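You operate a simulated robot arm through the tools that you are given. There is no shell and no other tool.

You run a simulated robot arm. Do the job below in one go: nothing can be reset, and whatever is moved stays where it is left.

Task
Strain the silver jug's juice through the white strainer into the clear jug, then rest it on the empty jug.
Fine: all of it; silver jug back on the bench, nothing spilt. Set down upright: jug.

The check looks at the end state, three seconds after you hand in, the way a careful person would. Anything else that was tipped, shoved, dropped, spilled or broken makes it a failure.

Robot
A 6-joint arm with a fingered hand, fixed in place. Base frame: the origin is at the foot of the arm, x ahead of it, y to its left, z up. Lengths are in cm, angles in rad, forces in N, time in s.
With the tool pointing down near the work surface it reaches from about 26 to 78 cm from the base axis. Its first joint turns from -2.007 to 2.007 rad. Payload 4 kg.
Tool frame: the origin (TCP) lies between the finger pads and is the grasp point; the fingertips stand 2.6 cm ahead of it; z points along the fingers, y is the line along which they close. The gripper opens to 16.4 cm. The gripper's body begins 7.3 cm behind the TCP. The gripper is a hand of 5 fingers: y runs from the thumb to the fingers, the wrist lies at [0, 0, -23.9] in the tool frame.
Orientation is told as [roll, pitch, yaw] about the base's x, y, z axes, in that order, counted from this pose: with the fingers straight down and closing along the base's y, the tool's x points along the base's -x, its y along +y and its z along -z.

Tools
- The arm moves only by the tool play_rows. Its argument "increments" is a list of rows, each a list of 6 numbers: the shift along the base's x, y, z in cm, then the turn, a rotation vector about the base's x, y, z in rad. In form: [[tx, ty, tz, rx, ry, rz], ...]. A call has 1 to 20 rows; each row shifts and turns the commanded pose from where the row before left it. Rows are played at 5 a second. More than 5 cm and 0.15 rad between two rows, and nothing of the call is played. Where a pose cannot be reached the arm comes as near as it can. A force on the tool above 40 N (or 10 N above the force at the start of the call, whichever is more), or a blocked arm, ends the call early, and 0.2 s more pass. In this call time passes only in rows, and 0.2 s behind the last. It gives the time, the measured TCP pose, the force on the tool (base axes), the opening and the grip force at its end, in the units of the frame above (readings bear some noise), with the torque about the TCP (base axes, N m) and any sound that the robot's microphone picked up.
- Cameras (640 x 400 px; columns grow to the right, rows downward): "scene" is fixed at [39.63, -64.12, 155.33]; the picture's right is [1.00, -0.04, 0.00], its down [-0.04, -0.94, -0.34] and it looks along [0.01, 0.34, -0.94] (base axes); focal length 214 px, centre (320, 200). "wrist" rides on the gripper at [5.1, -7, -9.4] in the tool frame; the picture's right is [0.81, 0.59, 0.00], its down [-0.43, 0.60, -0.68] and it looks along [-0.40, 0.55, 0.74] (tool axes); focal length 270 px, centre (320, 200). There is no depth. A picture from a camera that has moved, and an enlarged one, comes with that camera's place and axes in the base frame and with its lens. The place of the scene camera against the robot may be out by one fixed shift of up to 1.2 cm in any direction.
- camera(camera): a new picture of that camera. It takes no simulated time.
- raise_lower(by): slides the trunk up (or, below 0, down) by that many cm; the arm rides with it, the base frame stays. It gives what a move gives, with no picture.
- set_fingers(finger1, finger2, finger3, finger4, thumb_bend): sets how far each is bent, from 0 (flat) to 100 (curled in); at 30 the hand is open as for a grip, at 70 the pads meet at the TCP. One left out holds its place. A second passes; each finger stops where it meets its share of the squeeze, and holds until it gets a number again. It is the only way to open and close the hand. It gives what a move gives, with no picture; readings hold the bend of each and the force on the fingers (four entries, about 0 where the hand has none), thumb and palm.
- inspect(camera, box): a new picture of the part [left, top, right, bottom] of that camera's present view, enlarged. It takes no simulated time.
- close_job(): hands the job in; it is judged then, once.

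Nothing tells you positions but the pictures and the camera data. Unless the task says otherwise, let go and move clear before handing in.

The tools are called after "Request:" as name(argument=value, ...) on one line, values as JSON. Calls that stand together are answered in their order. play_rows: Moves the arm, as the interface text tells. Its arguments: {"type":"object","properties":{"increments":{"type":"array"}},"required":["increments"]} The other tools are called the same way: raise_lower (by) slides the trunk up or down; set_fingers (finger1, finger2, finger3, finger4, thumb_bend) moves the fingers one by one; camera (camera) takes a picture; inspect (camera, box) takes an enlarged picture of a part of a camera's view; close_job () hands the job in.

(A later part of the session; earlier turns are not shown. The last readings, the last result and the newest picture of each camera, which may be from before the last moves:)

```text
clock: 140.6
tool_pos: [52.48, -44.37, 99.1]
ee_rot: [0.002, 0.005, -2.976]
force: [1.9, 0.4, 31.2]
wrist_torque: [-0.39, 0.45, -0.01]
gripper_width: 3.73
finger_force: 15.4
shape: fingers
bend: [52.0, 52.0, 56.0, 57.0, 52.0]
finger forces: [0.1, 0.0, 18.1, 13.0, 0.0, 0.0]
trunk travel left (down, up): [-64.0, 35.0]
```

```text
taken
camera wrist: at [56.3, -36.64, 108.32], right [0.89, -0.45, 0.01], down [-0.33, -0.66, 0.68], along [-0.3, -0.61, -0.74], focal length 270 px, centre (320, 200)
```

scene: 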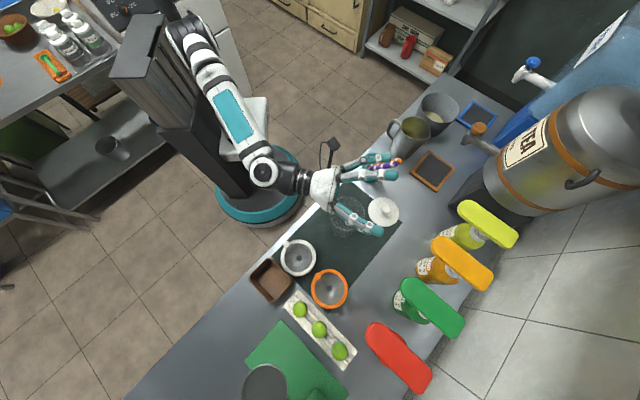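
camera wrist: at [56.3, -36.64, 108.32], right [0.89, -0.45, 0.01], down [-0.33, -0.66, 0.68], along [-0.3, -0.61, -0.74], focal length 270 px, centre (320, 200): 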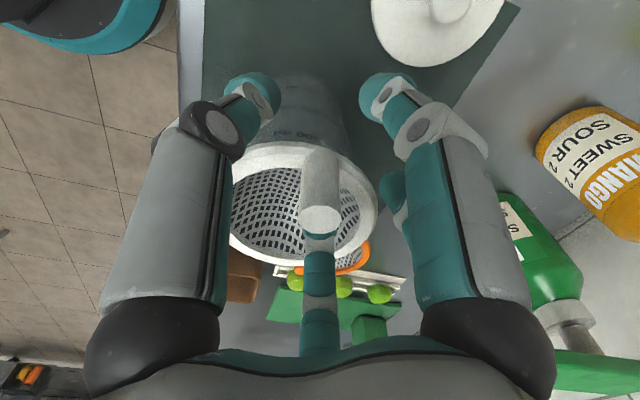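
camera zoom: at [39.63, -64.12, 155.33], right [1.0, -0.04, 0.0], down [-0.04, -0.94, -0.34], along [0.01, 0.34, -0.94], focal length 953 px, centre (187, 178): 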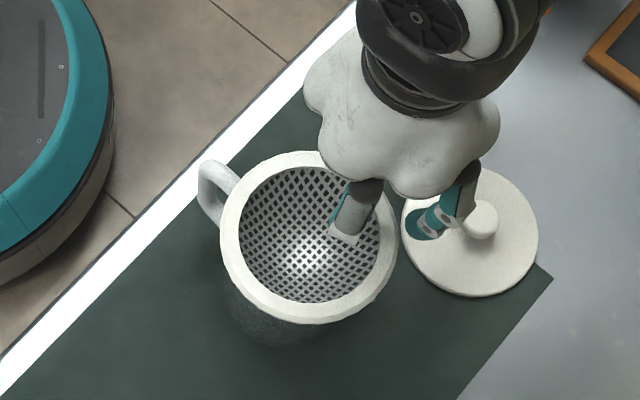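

Two fingertips press on the ring as they open, so I'll raise straight up gently.

Request:
play_rows(increments=[[0, 0, 0.4, 0, 0, 0], [0, 0, 0.4, 0, 0, 0]])

Request:
play_rows(increments=[[0, 0, 0.6, 0, 0, 0], [0, 0, 0.8, 0, 0, 0]])

Request:
inspect(camera="wrist", box=[200, 60, 440, 300])

```text
clock: 141.2
tool_pos: [52.44, -44.33, 99.3]
ee_rot: [-0.005, 0.0, -2.978]
force: [1.1, 0.9, 4.8]
wrist_torque: [-0.04, 0.08, 0.0]
gripper_width: 3.67
finger_force: 1.6
shape: fingers
bend: [52.0, 52.0, 53.0, 53.0, 52.0]
finger forces: [0.0, 0.1, 2.8, 2.2, 0.0, 0.1]
trunk travel left (down, up): [-64.0, 35.0]
```

```text
clock: 141.8
tool_pos: [52.6, -44.45, 101.0]
ee_rot: [-0.001, 0.004, -2.978]
force: [0.3, 0.4, -0.4]
wrist_torque: [0.03, 0.06, 0.0]
gripper_width: 3.71
finger_force: 0.2
shape: fingers
bend: [52.0, 52.0, 52.0, 52.0, 52.0]
finger forces: [0.0, 0.1, 0.1, 0.0, 0.0, 0.0]
trunk travel left (down, up): [-64.0, 35.0]
```

```text
1.67 times, centred on (320, 180) of wrist
camera zoom: at [56.42, -36.79, 110.3], right [0.89, -0.45, 0.0], down [-0.33, -0.66, 0.68], along [-0.3, -0.6, -0.74], focal length 450 px, centre (320, 233)
```

zoom: 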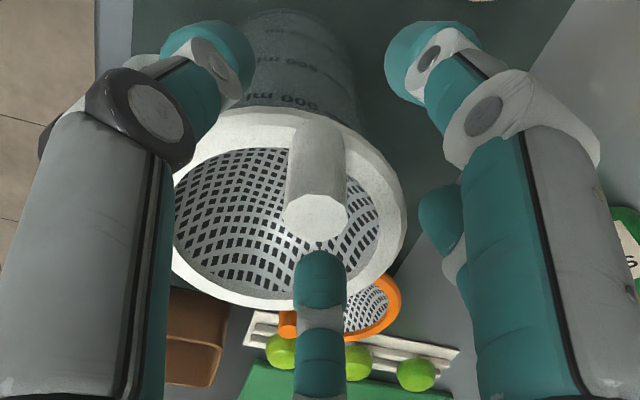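

Free of the strainer now. I'll rise clear and check how it sits.

Request:
play_rows(increments=[[0, 0, 2, 0, 0, 0], [0, 0, 3, 0, 0, 0], [0, 0, 4, 0, 0, 0], [0, 0, 4, 0, 0, 0], [2, 2, 1, 0, 0, 0.1], [2, 2, 1, 0, 0, 0.1], [2, 2, 0, 0, 0, 0.1], [2, 2, 0, 0, 0, 0.1]])

Request:
inspect(camera="scene", box=[300, 160, 400, 250])

Request:
camera(camera="wrist")

```text
clock: 143.6
tool_pos: [58.47, -34.63, 112.65]
ee_rot: [0.006, 0.005, -2.576]
force: [-0.4, 0.1, 1.0]
wrist_torque: [-0.02, 0.02, -0.01]
gripper_width: 3.69
finger_force: 0.0
shape: fingers
bend: [52.0, 52.0, 52.0, 52.0, 52.0]
finger forces: [0.1, 0.0, 0.0, 0.1, 0.0, 0.1]
out of reach, approached as far as the arm can: row 4, 5, 6, 8
trunk travel left (down, up): [-64.0, 35.0]
```

```text
4.44 times, centred on (350, 205) of scene
camera zoom: at [39.63, -64.12, 155.33], right [1.0, -0.04, 0.0], down [-0.04, -0.94, -0.34], along [0.01, 0.34, -0.94], focal length 953 px, centre (187, 178)
```

zoom: 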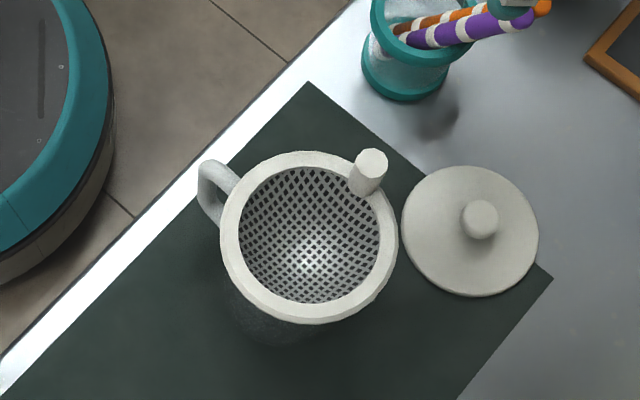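

```text
taken
camera wrist: at [59.1, -26.06, 121.87], right [1.0, -0.06, 0.01], down [-0.05, -0.73, 0.68], along [-0.04, -0.68, -0.74], focal length 270 px, centre (320, 200)
```

wrist: 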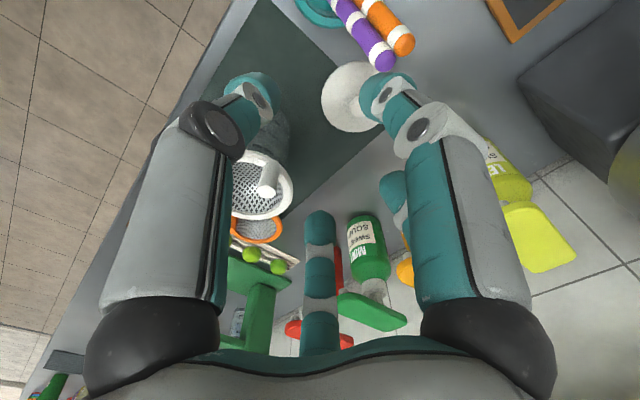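

The strainer sits squarely on the clear jug with its peg at +40°. Next is the silver jug: I'll raise the trunk for reach, move over it with yaw -54°, and pre-shape the hand with finger 1 flat over the handle.

Request:
raise_lower(by=12)

Request:
play_rows(increments=[[1.2, 1.2, -1.1, 0, 0, 0.1485], [1.2, 1.2, -1.1, 0, 0, 0.1485], [1.2, 1.2, -1.1, 0, 0, 0.1485], [1.2, 1.2, -1.1, 0, 0, 0.1485], [1.2, 1.2, -1.1, 0, 0, 0.1485], [1.2, 1.2, -1.1, 0, 0, 0.1485], [1.2, 1.2, -1.1, 0, 0, 0.1485], [1.2, 1.2, -1.1, 0, 0, 0.1485], [1.2, 1.2, -1.1, 0, 0, 0.1485], [1.2, 1.2, -1.1, 0, 0, 0.1485], [1.2, 1.2, -1.1, 0, 0, 0.1485]])

Request:
set_fingers(finger1=0, finger2=34, finger3=34, finger4=34, thumb_bend=34)

Request:
camera(camera="wrist")

```text
clock: 145.1
tool_pos: [58.4, -34.72, 124.59]
ee_rot: [0.006, 0.006, -2.578]
force: [-0.5, 0.0, 0.3]
wrist_torque: [0.01, -0.02, -0.01]
gripper_width: 3.69
finger_force: 0.0
shape: fingers
bend: [52.0, 52.0, 52.0, 52.0, 52.0]
finger forces: [0.1, 0.1, 0.0, 0.1, 0.1, 0.1]
trunk travel left (down, up): [-76.0, 23.0]
```

```text
clock: 147.5
tool_pos: [71.86, -21.64, 112.58]
ee_rot: [0.004, 0.006, -0.94]
force: [0.0, 0.1, -1.3]
wrist_torque: [0.03, 0.03, -0.01]
gripper_width: 3.71
finger_force: 0.0
shape: fingers
bend: [52.0, 52.0, 52.0, 52.0, 52.0]
finger forces: [0.0, 0.0, 0.1, 0.1, 0.0, 0.0]
trunk travel left (down, up): [-76.0, 23.0]
```

```text
clock: 148.5
tool_pos: [71.81, -21.44, 112.65]
ee_rot: [0.005, 0.006, -0.945]
force: [-1.2, -0.5, 0.1]
wrist_torque: [-0.02, -0.02, 0.0]
gripper_width: 10.72
finger_force: 0.1
shape: fingers
bend: [1.0, 34.0, 34.0, 34.0, 34.0]
finger forces: [0.1, 0.0, 0.1, 0.1, 0.0, 0.0]
trunk travel left (down, up): [-76.0, 23.0]
```

```text
taken
camera wrist: at [63.2, -21.58, 121.81], right [0.0, 1.0, 0.01], down [0.74, -0.01, 0.68], along [0.68, 0.0, -0.74], focal length 270 px, centre (320, 200)
```

wrist: 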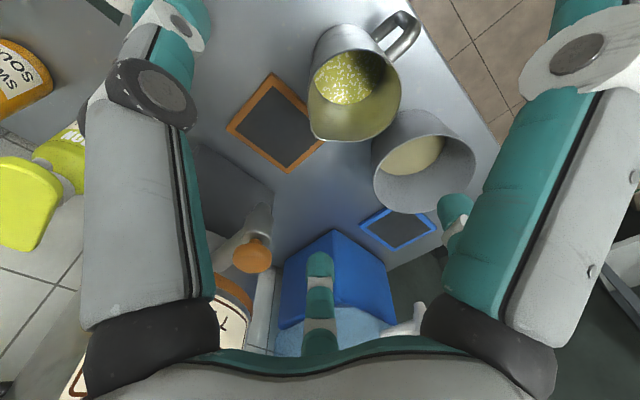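

Request:
inspect(camera="wrist", box=[280, 0, 500, 220])

```text
1.82 times, centred on (390, 110) of wrist
camera zoom: at [63.2, -21.58, 121.81], right [0.0, 1.0, 0.01], down [0.74, -0.01, 0.68], along [0.68, 0.0, -0.74], focal length 491 px, centre (193, 364)
```

zoom: 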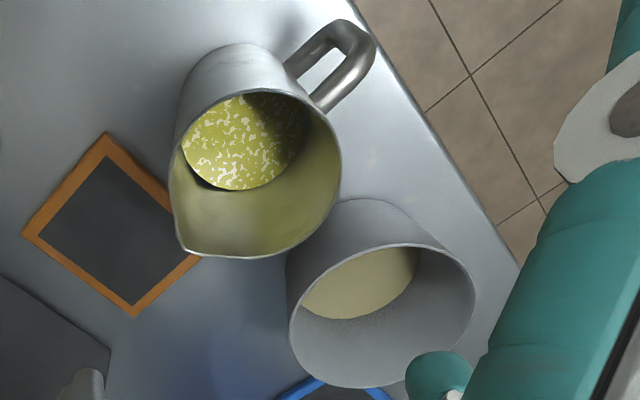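

I refine the jug's axis to (75.2, -17.55) and the pot's to (84.7, -8.9), leaving a 1.3 cm gap. I'll keep finger 2 nearly closed for clearance and move over the jug in steps, checking reach.

Request:
set_fingers(finger1=0, finger2=42, finger3=38, finger4=36, thumb_bend=36)

Request:
play_rows(increments=[[1.0, 1.2, -1.5, -0.0078, 0.0006, 0], [1.0, 1.2, -1.5, 0, 0, 0], [1.05, 1.2, -1.5, 0, 0, 0]])

Request:
camera(camera="wrist")

Request:
inspect(camera="scene", box=[370, 60, 480, 170])

```text
clock: 149.5
tool_pos: [71.77, -21.55, 112.52]
ee_rot: [0.006, 0.004, -0.943]
force: [-0.3, 0.0, -0.2]
wrist_torque: [0.01, 0.05, 0.02]
gripper_width: 10.58
finger_force: 0.0
shape: fingers
bend: [1.0, 42.0, 38.0, 36.0, 36.0]
finger forces: [0.0, 0.0, 0.0, 0.1, 0.0, 0.1]
trunk travel left (down, up): [-76.0, 23.0]
```

```text
clock: 150.3
tool_pos: [74.86, -17.98, 107.96]
ee_rot: [-0.003, -0.001, -0.943]
force: [-1.1, -1.0, 0.2]
wrist_torque: [0.02, 0.02, 0.01]
gripper_width: 10.6
finger_force: 0.1
shape: fingers
bend: [1.0, 42.0, 38.0, 36.0, 36.0]
finger forces: [0.1, 0.0, 0.0, 0.1, 0.0, 0.0]
trunk travel left (down, up): [-76.0, 23.0]
```

```text
taken
camera wrist: at [66.3, -17.95, 117.27], right [0.0, 1.0, 0.0], down [0.74, 0.0, 0.68], along [0.68, 0.0, -0.74], focal length 270 px, centre (320, 200)
```

wrist: 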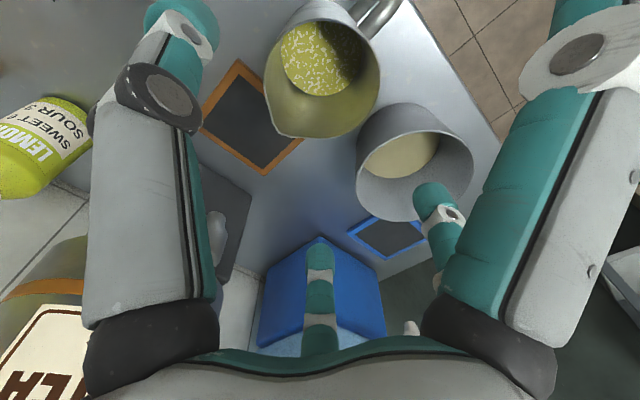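

```text
3.64 times, centred on (425, 115) of scene
camera zoom: at [39.63, -64.12, 155.33], right [1.0, -0.04, 0.0], down [-0.04, -0.94, -0.34], along [0.01, 0.34, -0.94], focal length 780 px, centre (-62, 509)
```

zoom: 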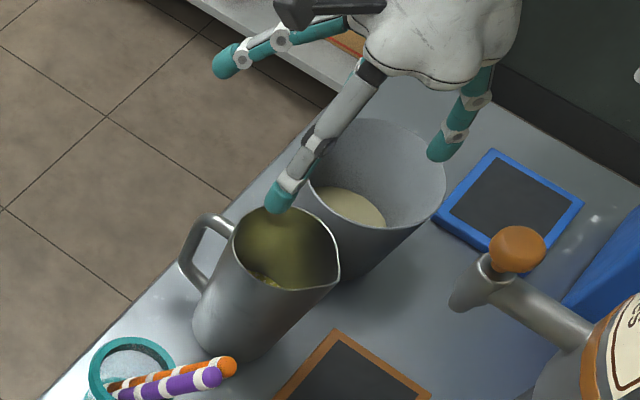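

Request:
play_rows(increments=[[0, 0.15, -3, 0.003, 0.001, 0], [0, 0, -3, 0, 0, 0], [0, 0, -3, 0, 0, 0], [0, 0, -1.5, 0, 0, 0]])

Request:
camera(camera="wrist")

Request:
inspect(camera="scene", box=[370, 60, 480, 170])

```text
clock: 151.3
tool_pos: [74.75, -17.84, 97.5]
ee_rot: [-0.001, 0.004, -0.945]
force: [0.0, 0.4, -0.1]
wrist_torque: [0.03, 0.03, -0.02]
gripper_width: 10.64
finger_force: 0.0
shape: fingers
bend: [1.0, 42.0, 38.0, 36.0, 36.0]
finger forces: [0.0, 0.1, 0.1, 0.0, 0.1, 0.0]
trunk travel left (down, up): [-76.0, 23.0]
```

```text
taken
camera wrist: at [66.27, -17.85, 106.78], right [0.0, 1.0, 0.0], down [0.74, 0.0, 0.68], along [0.68, 0.0, -0.74], focal length 270 px, centre (320, 200)
```

wrist: 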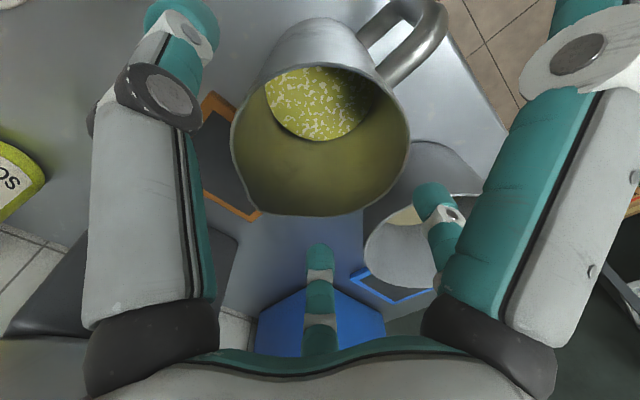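

```text
3.64 times, centred on (425, 115) of scene
camera zoom: at [39.63, -64.12, 155.33], right [1.0, -0.04, 0.0], down [-0.04, -0.94, -0.34], along [0.01, 0.34, -0.94], focal length 780 px, centre (-62, 509)
```

zoom: 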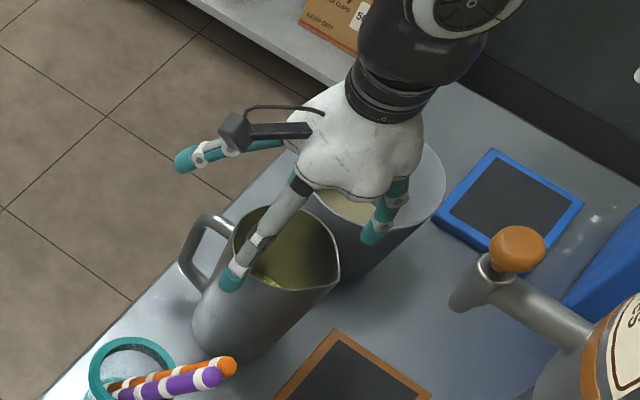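

Request:
inspect(camera="wrist", box=[340, 110, 500, 300])

Request:
inspect(camera="scene", box=[400, 80, 460, 140])

```text
2.11 times, centred on (420, 205) of wrist
camera zoom: at [66.27, -17.85, 106.78], right [0.0, 1.0, 0.0], down [0.74, 0.0, 0.68], along [0.68, 0.0, -0.74], focal length 569 px, centre (110, 190)
```

zoom: 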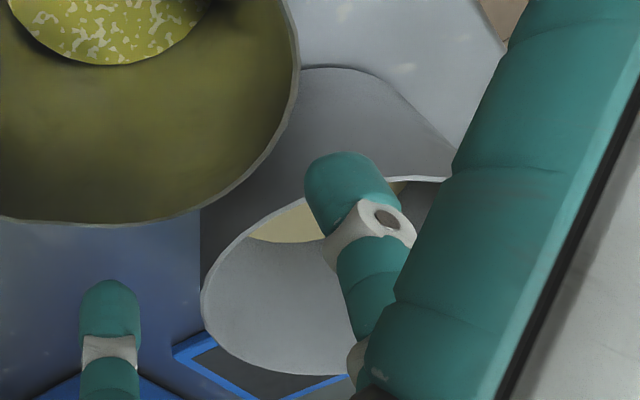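

```text
6.67 times, centred on (430, 110) of scene
camera zoom: at [39.63, -64.12, 155.33], right [1.0, -0.04, 0.0], down [-0.04, -0.94, -0.34], along [0.01, 0.34, -0.94], focal length 1430 px, centre (-413, 800)
```

zoom: 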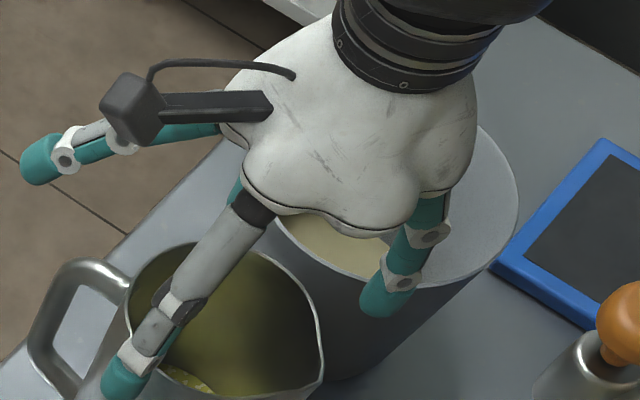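

Finger 2 has about 0.5 cm to the jug and 0.8–1.0 cm to the pot, which is enough. I'll make a tiny adjustment and descend slowly.

Request:
play_rows(increments=[[0.25, 0.12, -1, 0, 0, 0], [0, 0, -1, 0, 0, 0], [0, 0, -1, 0, 0, 0]])

Request:
play_rows(increments=[[0, 0, -1, 0, 0, 0], [0, 0, -1, 0, 0, 0]])

Request:
camera(camera="wrist")

Request:
inspect(camera="scene", box=[380, 80, 460, 160])

```text
clock: 152.1
tool_pos: [75.01, -17.63, 94.54]
ee_rot: [0.0, 0.003, -0.943]
force: [-1.2, -0.3, 0.9]
wrist_torque: [0.03, -0.02, 0.02]
gripper_width: 10.61
finger_force: 0.1
shape: fingers
bend: [1.0, 42.0, 38.0, 36.0, 36.0]
finger forces: [0.0, 0.0, 0.0, 0.0, 0.1, 0.0]
trunk travel left (down, up): [-76.0, 23.0]
```

```text
clock: 152.7
tool_pos: [75.05, -17.7, 92.43]
ee_rot: [0.0, 0.002, -0.944]
force: [-0.1, -0.3, -0.4]
wrist_torque: [0.01, 0.01, -0.01]
gripper_width: 10.6
finger_force: 0.0
shape: fingers
bend: [1.0, 42.0, 38.0, 36.0, 36.0]
finger forces: [0.0, 0.0, 0.1, 0.0, 0.1, 0.0]
trunk travel left (down, up): [-76.0, 23.0]
```

```text
taken
camera wrist: at [66.52, -17.68, 101.77], right [0.0, 1.0, 0.0], down [0.74, 0.0, 0.68], along [0.68, 0.0, -0.74], focal length 270 px, centre (320, 200)
```

wrist: 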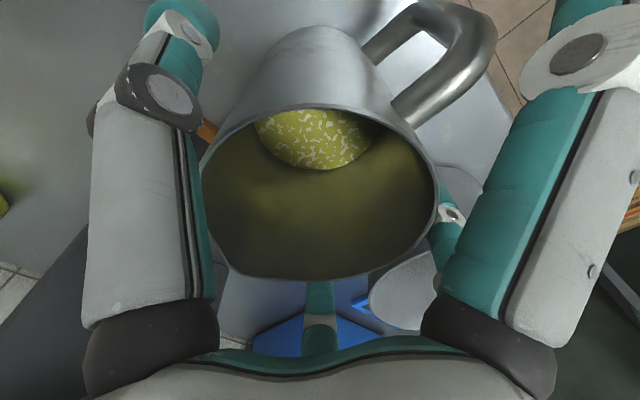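

```text
5.00 times, centred on (420, 120) of scene
camera zoom: at [39.63, -64.12, 155.33], right [1.0, -0.04, 0.0], down [-0.04, -0.94, -0.34], along [0.01, 0.34, -0.94], focal length 1072 px, centre (-180, 600)
```

zoom: 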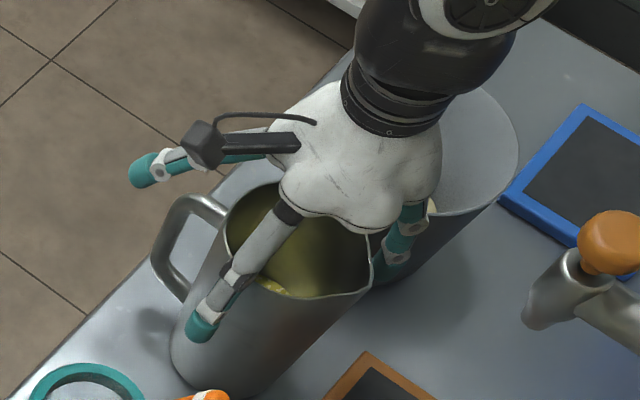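

Request:
play_rows(increments=[[0.05, 0, -0.5, 0, 0, 0], [0, 0, -0.5, 0, 0, 0]])

Request:
set_fingers(finger2=46, finger3=45, finger4=45, thumb_bend=45)

Request:
inspect(camera="scene", box=[380, 80, 460, 160])

```text
clock: 153.3
tool_pos: [74.99, -17.62, 91.5]
ee_rot: [0.0, 0.004, -0.946]
force: [0.1, 0.2, -0.1]
wrist_torque: [0.02, -0.01, 0.03]
gripper_width: 10.61
finger_force: 0.0
shape: fingers
bend: [1.0, 42.0, 38.0, 36.0, 36.0]
finger forces: [0.1, 0.1, 0.1, 0.0, 0.0, 0.0]
trunk travel left (down, up): [-76.0, 23.0]
```

```text
clock: 154.3
tool_pos: [75.08, -17.62, 91.52]
ee_rot: [0.0, 0.004, -0.945]
force: [-0.8, -0.3, 0.1]
wrist_torque: [-0.01, 0.02, 0.0]
gripper_width: 10.17
finger_force: 0.0
shape: fingers
bend: [1.0, 46.0, 45.0, 45.0, 45.0]
finger forces: [0.0, 0.0, 0.0, 0.1, 0.1, 0.1]
trunk travel left (down, up): [-76.0, 23.0]
```

```text
5.00 times, centred on (420, 120) of scene
camera zoom: at [39.63, -64.12, 155.33], right [1.0, -0.04, 0.0], down [-0.04, -0.94, -0.34], along [0.01, 0.34, -0.94], focal length 1072 px, centre (-180, 600)
```

zoom: 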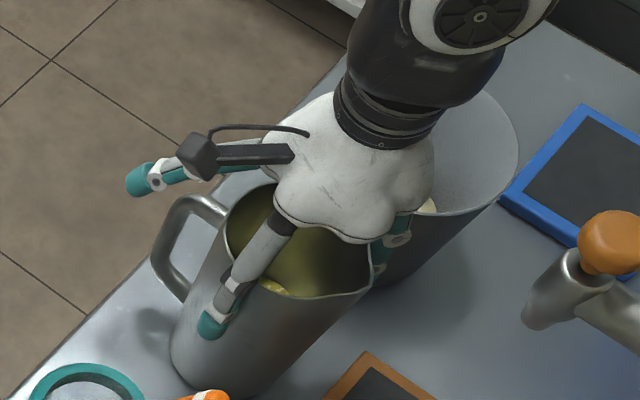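

Request:
set_fingers(finger2=49, finger3=49, finger4=49, thumb_bend=49)

Request:
set_fingers(finger2=56, finger3=56, finger4=56, thumb_bend=56)

Request:
inspect(camera="scene", box=[380, 80, 460, 160])

Request:
camera(camera="wrist")

```text
clock: 155.3
tool_pos: [75.04, -17.74, 91.46]
ee_rot: [0.001, 0.005, -0.945]
force: [-1.1, -2.0, 0.6]
wrist_torque: [-0.08, 0.03, 0.04]
gripper_width: 10.14
finger_force: 2.7
shape: fingers
bend: [1.0, 48.0, 48.0, 48.0, 47.0]
finger forces: [0.0, 1.0, 0.4, 1.0, 2.9, 0.0]
trunk travel left (down, up): [-76.0, 23.0]
```

```text
clock: 156.3
tool_pos: [75.07, -17.71, 91.53]
ee_rot: [0.002, 0.002, -0.943]
force: [0.3, -3.3, 2.9]
wrist_torque: [-0.05, -0.07, 0.01]
gripper_width: 10.1
finger_force: 15.9
shape: fingers
bend: [1.0, 49.0, 50.0, 50.0, 49.0]
finger forces: [0.0, 7.2, 6.4, 6.5, 11.6, 0.0]
trunk travel left (down, up): [-76.0, 23.0]
```

```text
5.00 times, centred on (420, 120) of scene
camera zoom: at [39.63, -64.12, 155.33], right [1.0, -0.04, 0.0], down [-0.04, -0.94, -0.34], along [0.01, 0.34, -0.94], focal length 1072 px, centre (-180, 600)
```

zoom: 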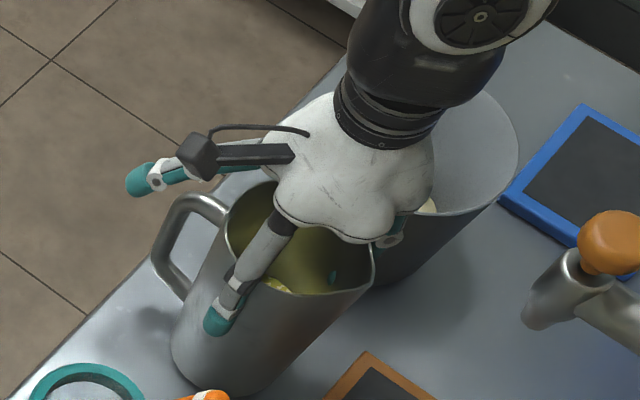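

```text
taken
camera wrist: at [66.54, -17.69, 100.84], right [0.0, 1.0, 0.0], down [0.74, 0.0, 0.68], along [0.68, 0.0, -0.74], focal length 270 px, centre (320, 200)
```

wrist: 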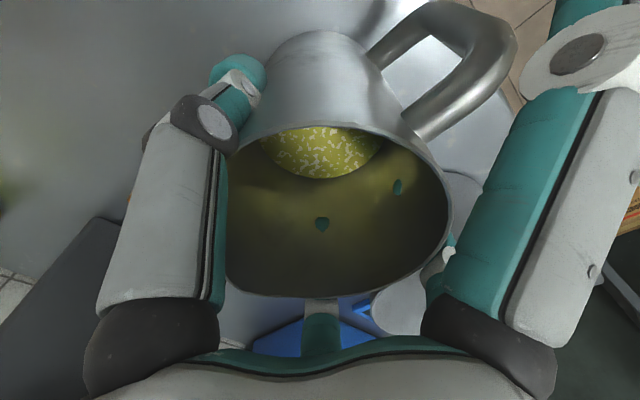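

Request:
set_fingers(finger2=72, finger3=72, finger4=72, thumb_bend=72)

Request:
raise_lower(by=1.5)

Request:
inspect(camera="scene", box=[380, 80, 460, 160])

```text
clock: 157.3
tool_pos: [75.07, -17.7, 91.48]
ee_rot: [0.003, 0.004, -0.945]
force: [-1.6, -2.0, 4.4]
wrist_torque: [-0.01, -0.05, -0.01]
gripper_width: 10.03
finger_force: 24.6
shape: fingers
bend: [1.0, 48.0, 49.0, 51.0, 52.0]
finger forces: [0.0, 10.6, 10.0, 8.0, 20.6, 0.1]
trunk travel left (down, up): [-76.0, 23.0]
```

```text
clock: 157.9
tool_pos: [75.08, -17.63, 93.03]
ee_rot: [-0.001, 0.004, -0.94]
force: [0.0, 0.4, -5.1]
wrist_torque: [-0.07, -0.05, -0.04]
gripper_width: 10.02
finger_force: 25.4
shape: fingers
bend: [1.0, 48.0, 49.0, 51.0, 53.0]
finger forces: [0.0, 11.5, 10.4, 8.0, 19.8, 0.0]
trunk travel left (down, up): [-77.5, 21.5]
```

```text
5.00 times, centred on (420, 120) of scene
camera zoom: at [39.63, -64.12, 155.33], right [1.0, -0.04, 0.0], down [-0.04, -0.94, -0.34], along [0.01, 0.34, -0.94], focal length 1072 px, centre (-180, 600)
```

zoom: 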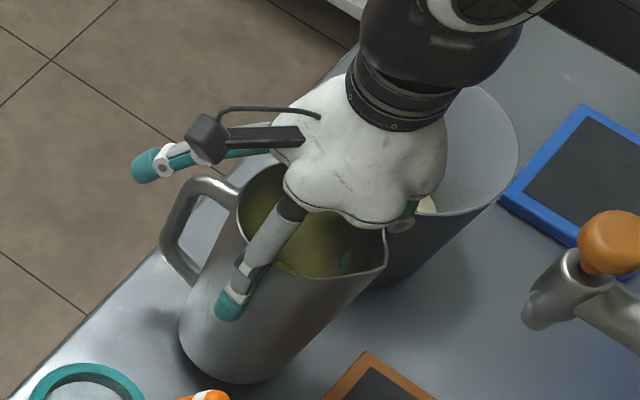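

The jug is off the bench, about 5 N, hanging level. I'll keep lifting with the trunk.

Request:
raise_lower(by=5)

Request:
camera(camera="wrist")

Request:
inspect(camera="scene", box=[370, 60, 480, 170])

```text
clock: 158.8
tool_pos: [75.1, -17.71, 98.0]
ee_rot: [0.0, 0.005, -0.944]
force: [-0.4, -0.2, -5.9]
wrist_torque: [-0.11, -0.02, -0.01]
gripper_width: 10.06
finger_force: 24.5
shape: fingers
bend: [1.0, 48.0, 49.0, 51.0, 53.0]
finger forces: [0.0, 11.5, 10.4, 8.0, 19.7, 0.1]
trunk travel left (down, up): [-82.5, 16.5]
```

```text
taken
camera wrist: at [66.6, -17.67, 107.25], right [0.0, 1.0, 0.0], down [0.74, 0.0, 0.68], along [0.68, 0.0, -0.74], focal length 270 px, centre (320, 200)
```

wrist: 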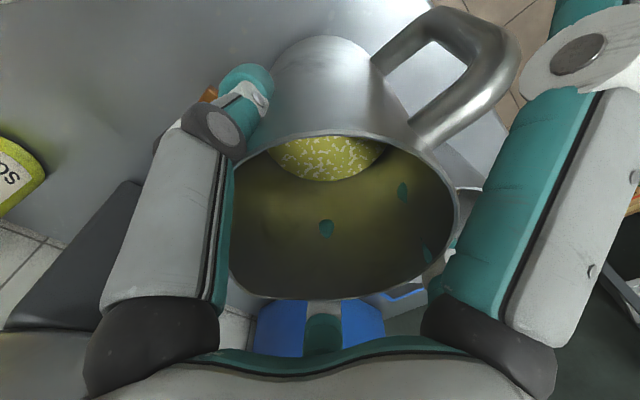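

```text
3.64 times, centred on (425, 115) of scene
camera zoom: at [39.63, -64.12, 155.33], right [1.0, -0.04, 0.0], down [-0.04, -0.94, -0.34], along [0.01, 0.34, -0.94], focal length 780 px, centre (-62, 509)
```

zoom: 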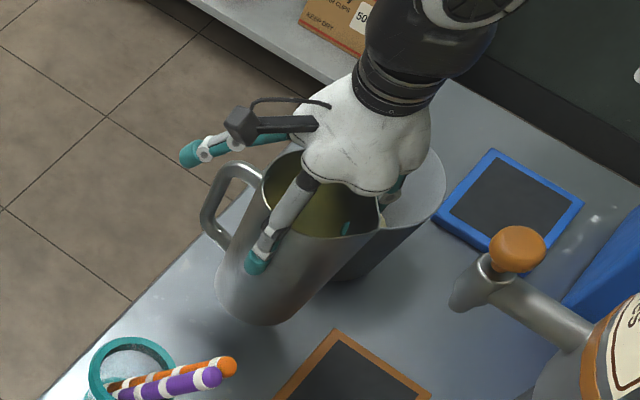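

The pot hasn't moved, and the jug sits about 1.3 cm off the hand's centre, which I'll allow for. Lifting further to clear the cup and straws.

Request:
raise_lower(by=12)

Request:
camera(camera="scene")

```text
clock: 160.3
tool_pos: [75.12, -17.68, 110.06]
ee_rot: [0.0, 0.002, -0.946]
force: [-0.4, -1.1, -4.7]
wrist_torque: [-0.07, -0.02, 0.01]
gripper_width: 10.03
finger_force: 24.8
shape: fingers
bend: [1.0, 48.0, 49.0, 51.0, 53.0]
finger forces: [0.0, 11.5, 10.4, 7.9, 19.7, 0.0]
trunk travel left (down, up): [-94.5, 4.5]
```

```text
taken
```

scene: 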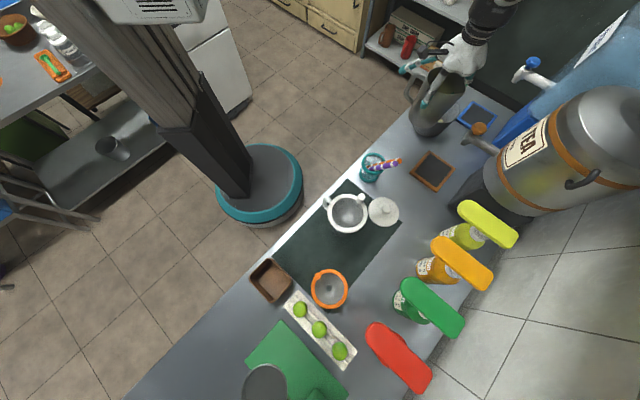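

Request:
play_rows(increments=[[-1, -0.6, 0.6, 0, 0, -0.08], [-1.5, -1.0, 0.6, 0, 0, -0.12], [-2, -1.25, 0.6, 0, 0, -0.13], [-2, -1.25, 0.6, 0, 0, -0.13], [-2, -1.25, 0.6, 0, 0, -0.13], [-2, -1.25, 0.6, 0, 0, -0.13], [-2, -1.25, 0.6, 0, 0, -0.13], [-2, -1.25, 0.5, 0, 0, -0.13], [-2, -1.25, 0.3, 0, 0, -0.13], [-2, -1.25, 0, 0, 0, -0.13]])

Request:
play_rows(increments=[[-2, -1.25, 0, 0, 0, -0.14], [-2, -1.25, 0, 0, 0, -0.14], [-2, -1.25, 0, 0, 0, -0.14], [-2, -1.25, 0, 0, 0, -0.14], [-2, -1.25, 0, 0, 0, -0.14], [-2, -1.25, 0, 0, 0, -0.14], [-2, -1.25, 0, 0, 0, -0.14], [-1, -0.7, 0, 0, 0, -0.14], [0, 0, 0, 0, 0, -0.14], [0, 0, 0, 0, 0, -0.14], [0, 0, 0, 0, 0, -0.05]])

Request:
camera(camera="scene")

Request:
camera(camera="wrist")

```text
clock: 162.5
tool_pos: [56.57, -29.31, 114.99]
ee_rot: [0.0, 0.003, -2.187]
force: [-0.1, -0.2, -5.5]
wrist_torque: [-0.08, 0.03, 0.01]
gripper_width: 10.02
finger_force: 25.3
shape: fingers
bend: [1.0, 48.0, 49.0, 51.0, 53.0]
finger forces: [0.0, 11.6, 10.3, 8.0, 19.6, 0.1]
trunk travel left (down, up): [-94.5, 4.5]
```

```text
clock: 164.9
tool_pos: [41.65, -38.68, 115.08]
ee_rot: [-0.001, 0.003, 2.649]
force: [-0.1, 0.0, -4.7]
wrist_torque: [0.05, 0.1, -0.01]
gripper_width: 10.01
finger_force: 25.2
shape: fingers
bend: [1.0, 47.0, 49.0, 51.0, 53.0]
finger forces: [0.0, 11.7, 10.4, 8.1, 19.4, 0.0]
trunk travel left (down, up): [-94.5, 4.5]
```

```text
taken
```

scene: 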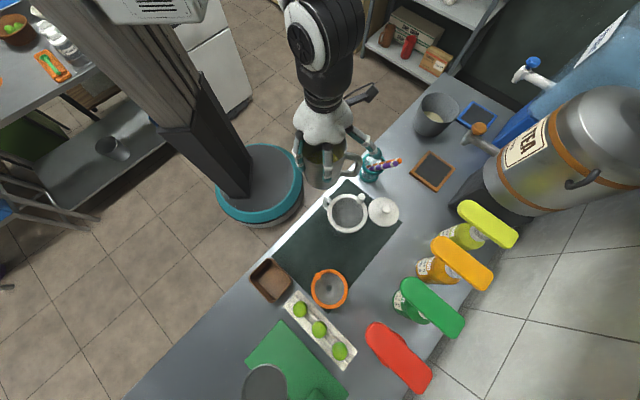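

```text
taken
camera wrist: at [49.43, -34.96, 124.29], right [0.43, -0.9, 0.0], down [-0.66, -0.32, 0.68], along [-0.61, -0.3, -0.74], focal length 270 px, centre (320, 200)
```

wrist: 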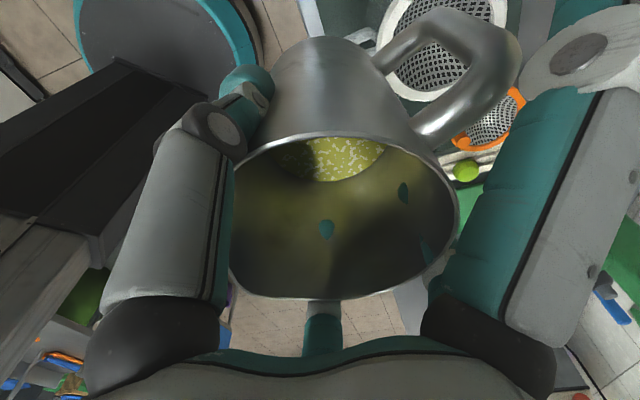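

The jug is carried upright over to the robot side with the spout facing +165°. I'll bring the trunk down in stages while keeping the jug's height with the arm.

Request:
play_rows(increments=[[0, 0, 2, 0, 0, 0], [0, 0, 2, 0, 0, 0], [0, 0, 2, 0, 0, 0], [0, 0, 2, 0, 0, 0], [0, 0, 2, 0, 0, 0], [0, 0, 2, 0, 0, 0]])

Request:
raise_lower(by=-13)

Request:
play_rows(increments=[[0, 0, 2, 0, 0, 0], [0, 0, 2, 0, 0, 0], [0, 0, 2, 0, 0, 0], [0, 0, 2, 0, 0, 0], [0, 0, 2, 0, 0, 0], [0, 0, 2, 0, 0, 0]])

Request:
raise_lower(by=-13)

```text
clock: 166.3
tool_pos: [41.48, -38.75, 127.14]
ee_rot: [-0.001, 0.003, 2.65]
force: [-0.7, 0.0, -5.6]
wrist_torque: [0.05, 0.06, 0.03]
gripper_width: 10.03
finger_force: 24.6
shape: fingers
bend: [1.0, 47.0, 49.0, 51.0, 53.0]
finger forces: [0.1, 11.8, 10.5, 8.0, 19.3, 0.0]
trunk travel left (down, up): [-94.5, 4.5]
```

```text
clock: 167.9
tool_pos: [41.5, -38.83, 114.01]
ee_rot: [0.0, 0.002, 2.649]
force: [0.6, 0.2, -5.0]
wrist_torque: [0.06, 0.05, 0.0]
gripper_width: 10.02
finger_force: 24.7
shape: fingers
bend: [1.0, 47.0, 49.0, 51.0, 53.0]
finger forces: [0.0, 11.8, 10.5, 8.0, 19.2, 0.0]
trunk travel left (down, up): [-81.5, 17.5]
```

```text
clock: 169.3
tool_pos: [41.64, -38.65, 126.2]
ee_rot: [0.0, 0.002, 2.65]
force: [-0.2, -0.4, -4.7]
wrist_torque: [0.03, 0.04, 0.03]
gripper_width: 10.03
finger_force: 24.8
shape: fingers
bend: [1.0, 47.0, 49.0, 51.0, 53.0]
finger forces: [0.0, 11.8, 10.5, 7.9, 19.3, 0.0]
trunk travel left (down, up): [-81.5, 17.5]
```

```text
clock: 170.9
tool_pos: [41.6, -38.67, 113.09]
ee_rot: [0.0, 0.002, 2.65]
force: [-0.2, 0.5, -4.8]
wrist_torque: [0.06, 0.06, -0.01]
gripper_width: 10.04
finger_force: 24.6
shape: fingers
bend: [1.0, 47.0, 49.0, 51.0, 53.0]
finger forces: [0.1, 11.8, 10.5, 7.9, 19.3, 0.1]
trunk travel left (down, up): [-68.5, 30.5]
```

Trunk is at -16.5. Now the pre-tilt to about 50°, well below the spill angle for this little juice, while rising slightly.

Request:
play_rows(increments=[[0, 0, 0.6, -0.0282, -0.1052, 0], [0, 0, 0.6, -0.0282, -0.1052, 0], [0, 0, 0.6, -0.0282, -0.1052, 0], [0, 0, 0.6, -0.0282, -0.1052, 0]])

Request:
inspect(camera="scene", box=[240, 80, 420, 250])

Request:
camera(camera="wrist")

```text
clock: 171.9
tool_pos: [41.63, -38.66, 115.43]
ee_rot: [-0.105, 0.429, 2.628]
force: [-0.6, 0.4, -4.7]
wrist_torque: [0.05, 0.17, 0.03]
gripper_width: 10.03
finger_force: 25.1
shape: fingers
bend: [1.0, 47.0, 49.0, 51.0, 53.0]
finger forces: [0.1, 11.8, 10.6, 8.5, 19.2, 0.0]
trunk travel left (down, up): [-68.5, 30.5]
```

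```text
2.35 times, centred on (330, 165) of scene
camera zoom: at [39.63, -64.12, 155.33], right [1.0, -0.04, 0.0], down [-0.04, -0.94, -0.34], along [0.01, 0.34, -0.94], focal length 505 px, centre (296, 282)
```

zoom: 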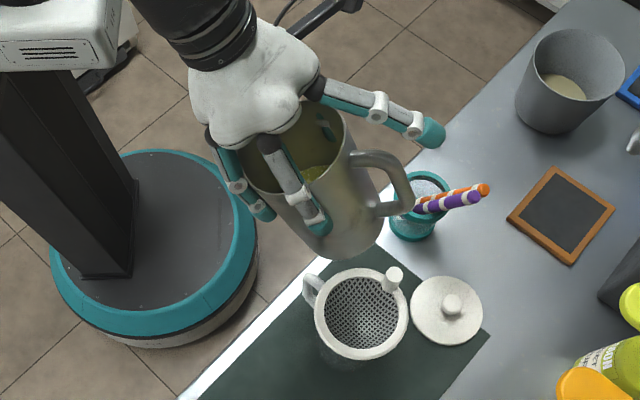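

```text
taken
camera wrist: at [44.91, -33.71, 126.64], right [0.38, -0.88, 0.28], down [-0.89, -0.26, 0.38], along [-0.26, -0.39, -0.88], focal length 270 px, centre (320, 200)
```

wrist: 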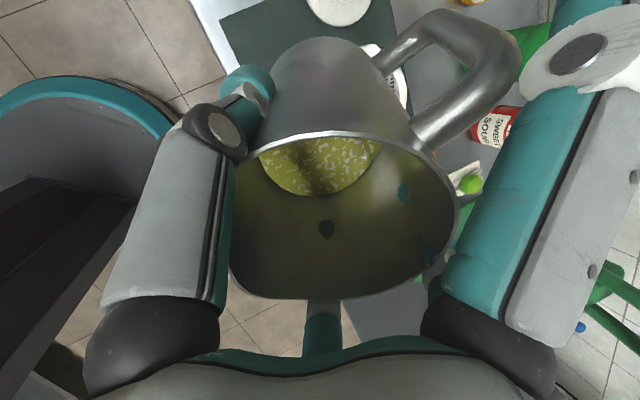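

Request:
play_rows(increments=[[0, 0, 0.6, -0.0282, -0.1052, 0], [0, 0, 0.6, -0.0282, -0.1052, 0], [0, 0, 0.6, -0.0282, -0.1052, 0], [0, 0, 0.6, -0.0282, -0.1052, 0]])

Request:
inspect(camera="scene", box=[240, 80, 420, 250])

Request:
camera(camera="wrist")

```text
clock: 172.9
tool_pos: [41.57, -38.6, 117.79]
ee_rot: [-0.266, 0.844, 2.53]
force: [-0.1, 0.5, -5.2]
wrist_torque: [0.1, 0.24, 0.0]
gripper_width: 10.02
finger_force: 25.4
shape: fingers
bend: [1.0, 47.0, 49.0, 51.0, 53.0]
finger forces: [0.0, 11.8, 10.7, 9.3, 19.0, 0.0]
trunk travel left (down, up): [-68.5, 30.5]
```

```text
2.35 times, centred on (330, 165) of scene
camera zoom: at [39.63, -64.12, 155.33], right [1.0, -0.04, 0.0], down [-0.04, -0.94, -0.34], along [0.01, 0.34, -0.94], focal length 505 px, centre (296, 282)
```

zoom: 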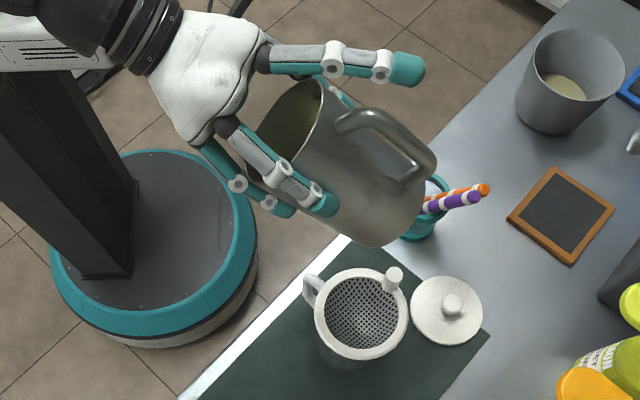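

```text
taken
camera wrist: at [40.2, -32.43, 128.77], right [0.21, -0.84, 0.5], down [-0.97, -0.24, 0.01], along [0.11, -0.49, -0.86], focal length 270 px, centre (320, 200)
```

wrist: 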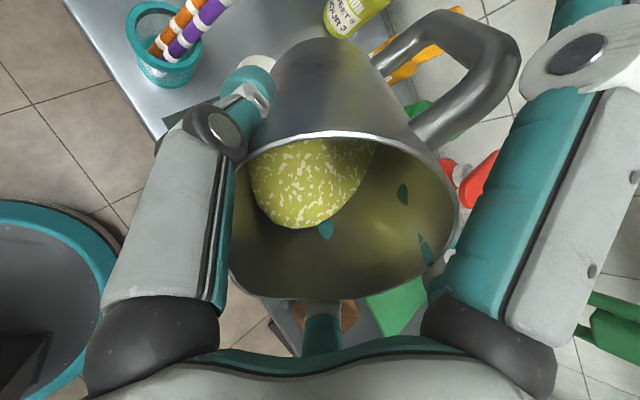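

Tilt at 48° and nothing near the lip. Continuing to bring the trunk down in stages, keeping the jug high.

Request:
play_rows(increments=[[0, 0, 2.4, 0, 0, 0], [0, 0, 2.4, 0, 0, 0], [0, 0, 2.4, 0, 0, 0], [0, 0, 2.4, 0, 0, 0], [0, 0, 2.4, 0, 0, 0]])

Request:
raise_lower(by=-14)

Request:
play_rows(increments=[[0, 0, 2.4, 0, 0, 0], [0, 0, 2.4, 0, 0, 0], [0, 0, 2.4, 0, 0, 0], [0, 0, 2.4, 0, 0, 0], [0, 0, 2.4, 0, 0, 0]])

Request:
raise_lower(by=-12)

Request:
play_rows(increments=[[0, 0, 2.4, 0, 0, 0], [0, 0, 2.4, 0, 0, 0], [0, 0, 2.4, 0, 0, 0], [0, 0, 2, 0, 0, 0]])

Request:
raise_lower(by=-9)

```text
clock: 174.1
tool_pos: [41.55, -38.64, 130.05]
ee_rot: [-0.263, 0.843, 2.531]
force: [0.1, 0.1, -5.8]
wrist_torque: [0.07, 0.26, -0.02]
gripper_width: 10.02
finger_force: 25.6
shape: fingers
bend: [1.0, 47.0, 49.0, 51.0, 53.0]
finger forces: [0.1, 11.7, 10.6, 9.1, 19.0, 0.1]
trunk travel left (down, up): [-68.5, 30.5]
```

```text
clock: 175.8
tool_pos: [41.63, -38.73, 115.9]
ee_rot: [-0.265, 0.843, 2.533]
force: [-0.7, 0.4, -5.5]
wrist_torque: [0.09, 0.26, 0.03]
gripper_width: 10.02
finger_force: 25.8
shape: fingers
bend: [1.0, 47.0, 49.0, 51.0, 53.0]
finger forces: [0.1, 11.8, 10.7, 9.2, 19.0, 0.0]
trunk travel left (down, up): [-54.5, 44.5]
```

```text
clock: 177.0
tool_pos: [41.6, -38.75, 127.95]
ee_rot: [-0.262, 0.841, 2.531]
force: [-0.3, -0.3, -4.9]
wrist_torque: [0.11, 0.24, 0.0]
gripper_width: 10.02
finger_force: 24.8
shape: fingers
bend: [1.0, 47.0, 49.0, 51.0, 53.0]
finger forces: [0.1, 11.9, 10.7, 9.1, 18.9, 0.1]
trunk travel left (down, up): [-54.5, 44.5]
```

```text
clock: 178.5
tool_pos: [41.65, -38.7, 115.78]
ee_rot: [-0.264, 0.844, 2.531]
force: [-0.1, -0.8, -7.0]
wrist_torque: [0.08, 0.25, 0.0]
gripper_width: 10.02
finger_force: 25.4
shape: fingers
bend: [1.0, 47.0, 49.0, 51.0, 53.0]
finger forces: [0.1, 11.8, 10.7, 9.2, 18.8, 0.0]
trunk travel left (down, up): [-42.5, 56.5]
```

```text
clock: 179.5
tool_pos: [41.66, -38.72, 125.24]
ee_rot: [-0.263, 0.843, 2.531]
force: [0.5, 0.1, -5.5]
wrist_torque: [0.08, 0.27, 0.01]
gripper_width: 9.98
finger_force: 25.2
shape: fingers
bend: [1.0, 47.0, 49.0, 51.0, 53.0]
finger forces: [0.0, 11.9, 10.8, 9.1, 18.9, 0.0]
trunk travel left (down, up): [-42.5, 56.5]
```

```text
clock: 180.7
tool_pos: [41.5, -38.7, 116.17]
ee_rot: [-0.263, 0.843, 2.53]
force: [0.3, 0.8, -4.5]
wrist_torque: [0.1, 0.25, 0.0]
gripper_width: 10.01
finger_force: 25.4
shape: fingers
bend: [1.0, 47.0, 49.0, 51.0, 53.0]
finger forces: [0.0, 11.8, 10.7, 9.2, 18.9, 0.0]
trunk travel left (down, up): [-33.5, 65.5]
```

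Request:
inspect(camera="wrist", box=[200, 100, 500, 320])

Request:
inspect(camera="scene", box=[250, 80, 410, 240])

```text
1.82 times, centred on (350, 210) of wrist
camera zoom: at [40.28, -32.47, 127.1], right [0.21, -0.84, 0.5], down [-0.97, -0.24, 0.01], along [0.11, -0.49, -0.86], focal length 491 px, centre (266, 182)
```

zoom: 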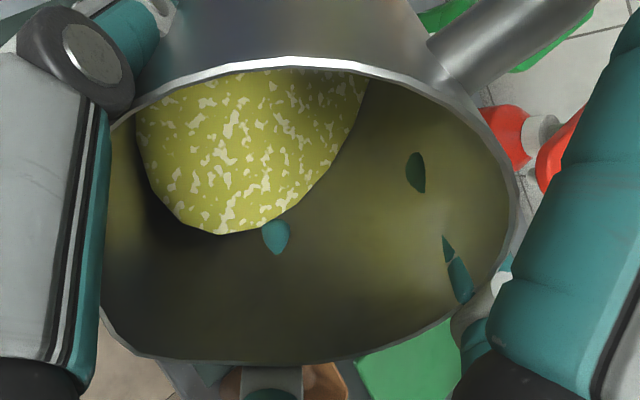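

```text
2.50 times, centred on (330, 160) of scene
camera zoom: at [39.63, -64.12, 155.33], right [1.0, -0.04, 0.0], down [-0.04, -0.94, -0.34], along [0.01, 0.34, -0.94], focal length 536 px, centre (295, 300)
```

zoom: 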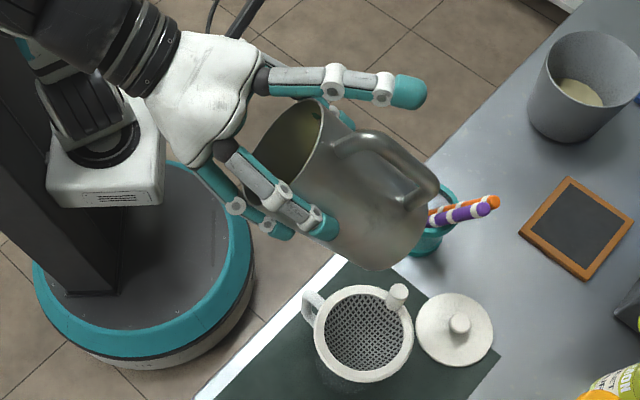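

The trunk is at -51.5, as rehearsed. I compute the spout's offset from the finger bends (lip about 6.4 cm ahead and 0.55 cm to one side), and move the tilted jug over the strainer at safe height.

Request:
play_rows(increments=[[1.575, -1.25, 0, 0, 0, 0], [1.575, -1.25, 0, 0, 0, 0], [1.575, -1.25, 0, 0, 0, 0], [1.575, -1.25, -0.2, 0, 0, 0], [1.575, -1.25, -0.5, 0, 0, 0], [1.575, -1.25, -0.8, 0, 0, 0], [1.575, -1.25, -1, 0, 0, 0], [1.575, -1.25, -1, 0, 0, 0]])

Request:
inspect(camera="scene", box=[270, 120, 430, 260])

Request:
camera(camera="wrist")

```text
clock: 182.5
tool_pos: [54.45, -48.76, 112.72]
ee_rot: [-0.264, 0.843, 2.529]
force: [0.1, -0.1, -5.8]
wrist_torque: [0.1, 0.24, -0.01]
gripper_width: 10.03
finger_force: 24.6
shape: fingers
bend: [1.0, 47.0, 49.0, 51.0, 53.0]
finger forces: [0.1, 11.8, 10.7, 9.0, 18.8, 0.0]
trunk travel left (down, up): [-33.5, 65.5]
```

```text
2.86 times, centred on (350, 190) of scene
camera zoom: at [39.63, -64.12, 155.33], right [1.0, -0.04, 0.0], down [-0.04, -0.94, -0.34], along [0.01, 0.34, -0.94], focal length 613 px, centre (234, 229)
```

zoom: 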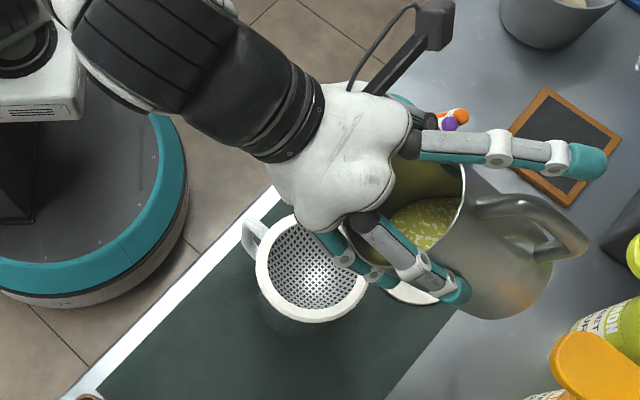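

```text
taken
camera wrist: at [53.04, -42.57, 123.61], right [0.21, -0.84, 0.5], down [-0.97, -0.24, 0.01], along [0.11, -0.49, -0.86], focal length 270 px, centre (320, 200)
```

wrist: 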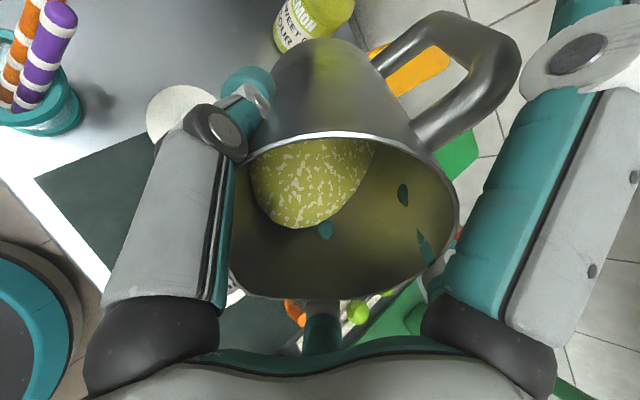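

Request:
play_rows(increments=[[-0.05, 0, -1.7, -0.0113, -0.0422, 0], [-0.05, 0, -1.7, -0.0113, -0.0422, 0], [-0.05, 0, -1.7, -0.0113, -0.0422, 0], [-0.05, 0, -1.7, -0.0113, -0.0422, 0]])

Request:
inspect(camera="scene", box=[290, 140, 410, 245])

Request:
camera(camera="wrist")

```text
clock: 183.5
tool_pos: [54.16, -48.68, 105.63]
ee_rot: [-0.377, 1.005, 2.439]
force: [-0.3, -0.8, -5.4]
wrist_torque: [0.11, 0.27, 0.0]
gripper_width: 10.02
finger_force: 25.5
shape: fingers
bend: [1.0, 47.0, 49.0, 51.0, 53.0]
finger forces: [0.0, 11.9, 10.7, 9.2, 18.7, 0.0]
trunk travel left (down, up): [-33.5, 65.5]
```

```text
3.81 times, centred on (350, 192) of scene
camera zoom: at [39.63, -64.12, 155.33], right [1.0, -0.04, 0.0], down [-0.04, -0.94, -0.34], along [0.01, 0.34, -0.94], focal length 817 px, centre (206, 229)
```

zoom: 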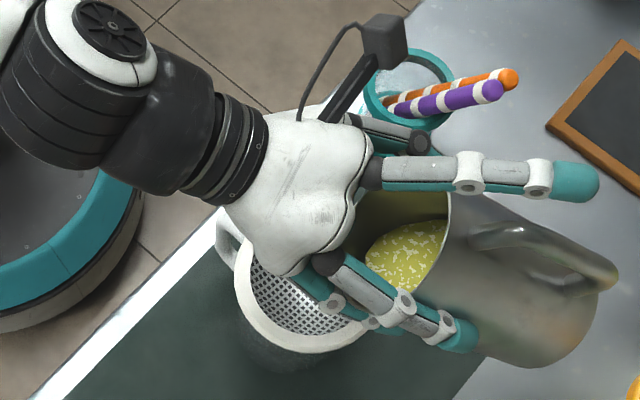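

```text
taken
camera wrist: at [50.98, -42.02, 116.07], right [0.12, -0.81, 0.57], down [-0.96, -0.24, -0.14], along [0.25, -0.53, -0.81], focal length 270 px, centre (320, 200)
```

wrist: 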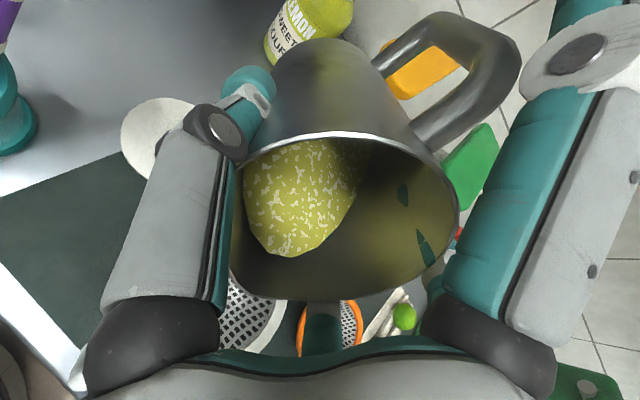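

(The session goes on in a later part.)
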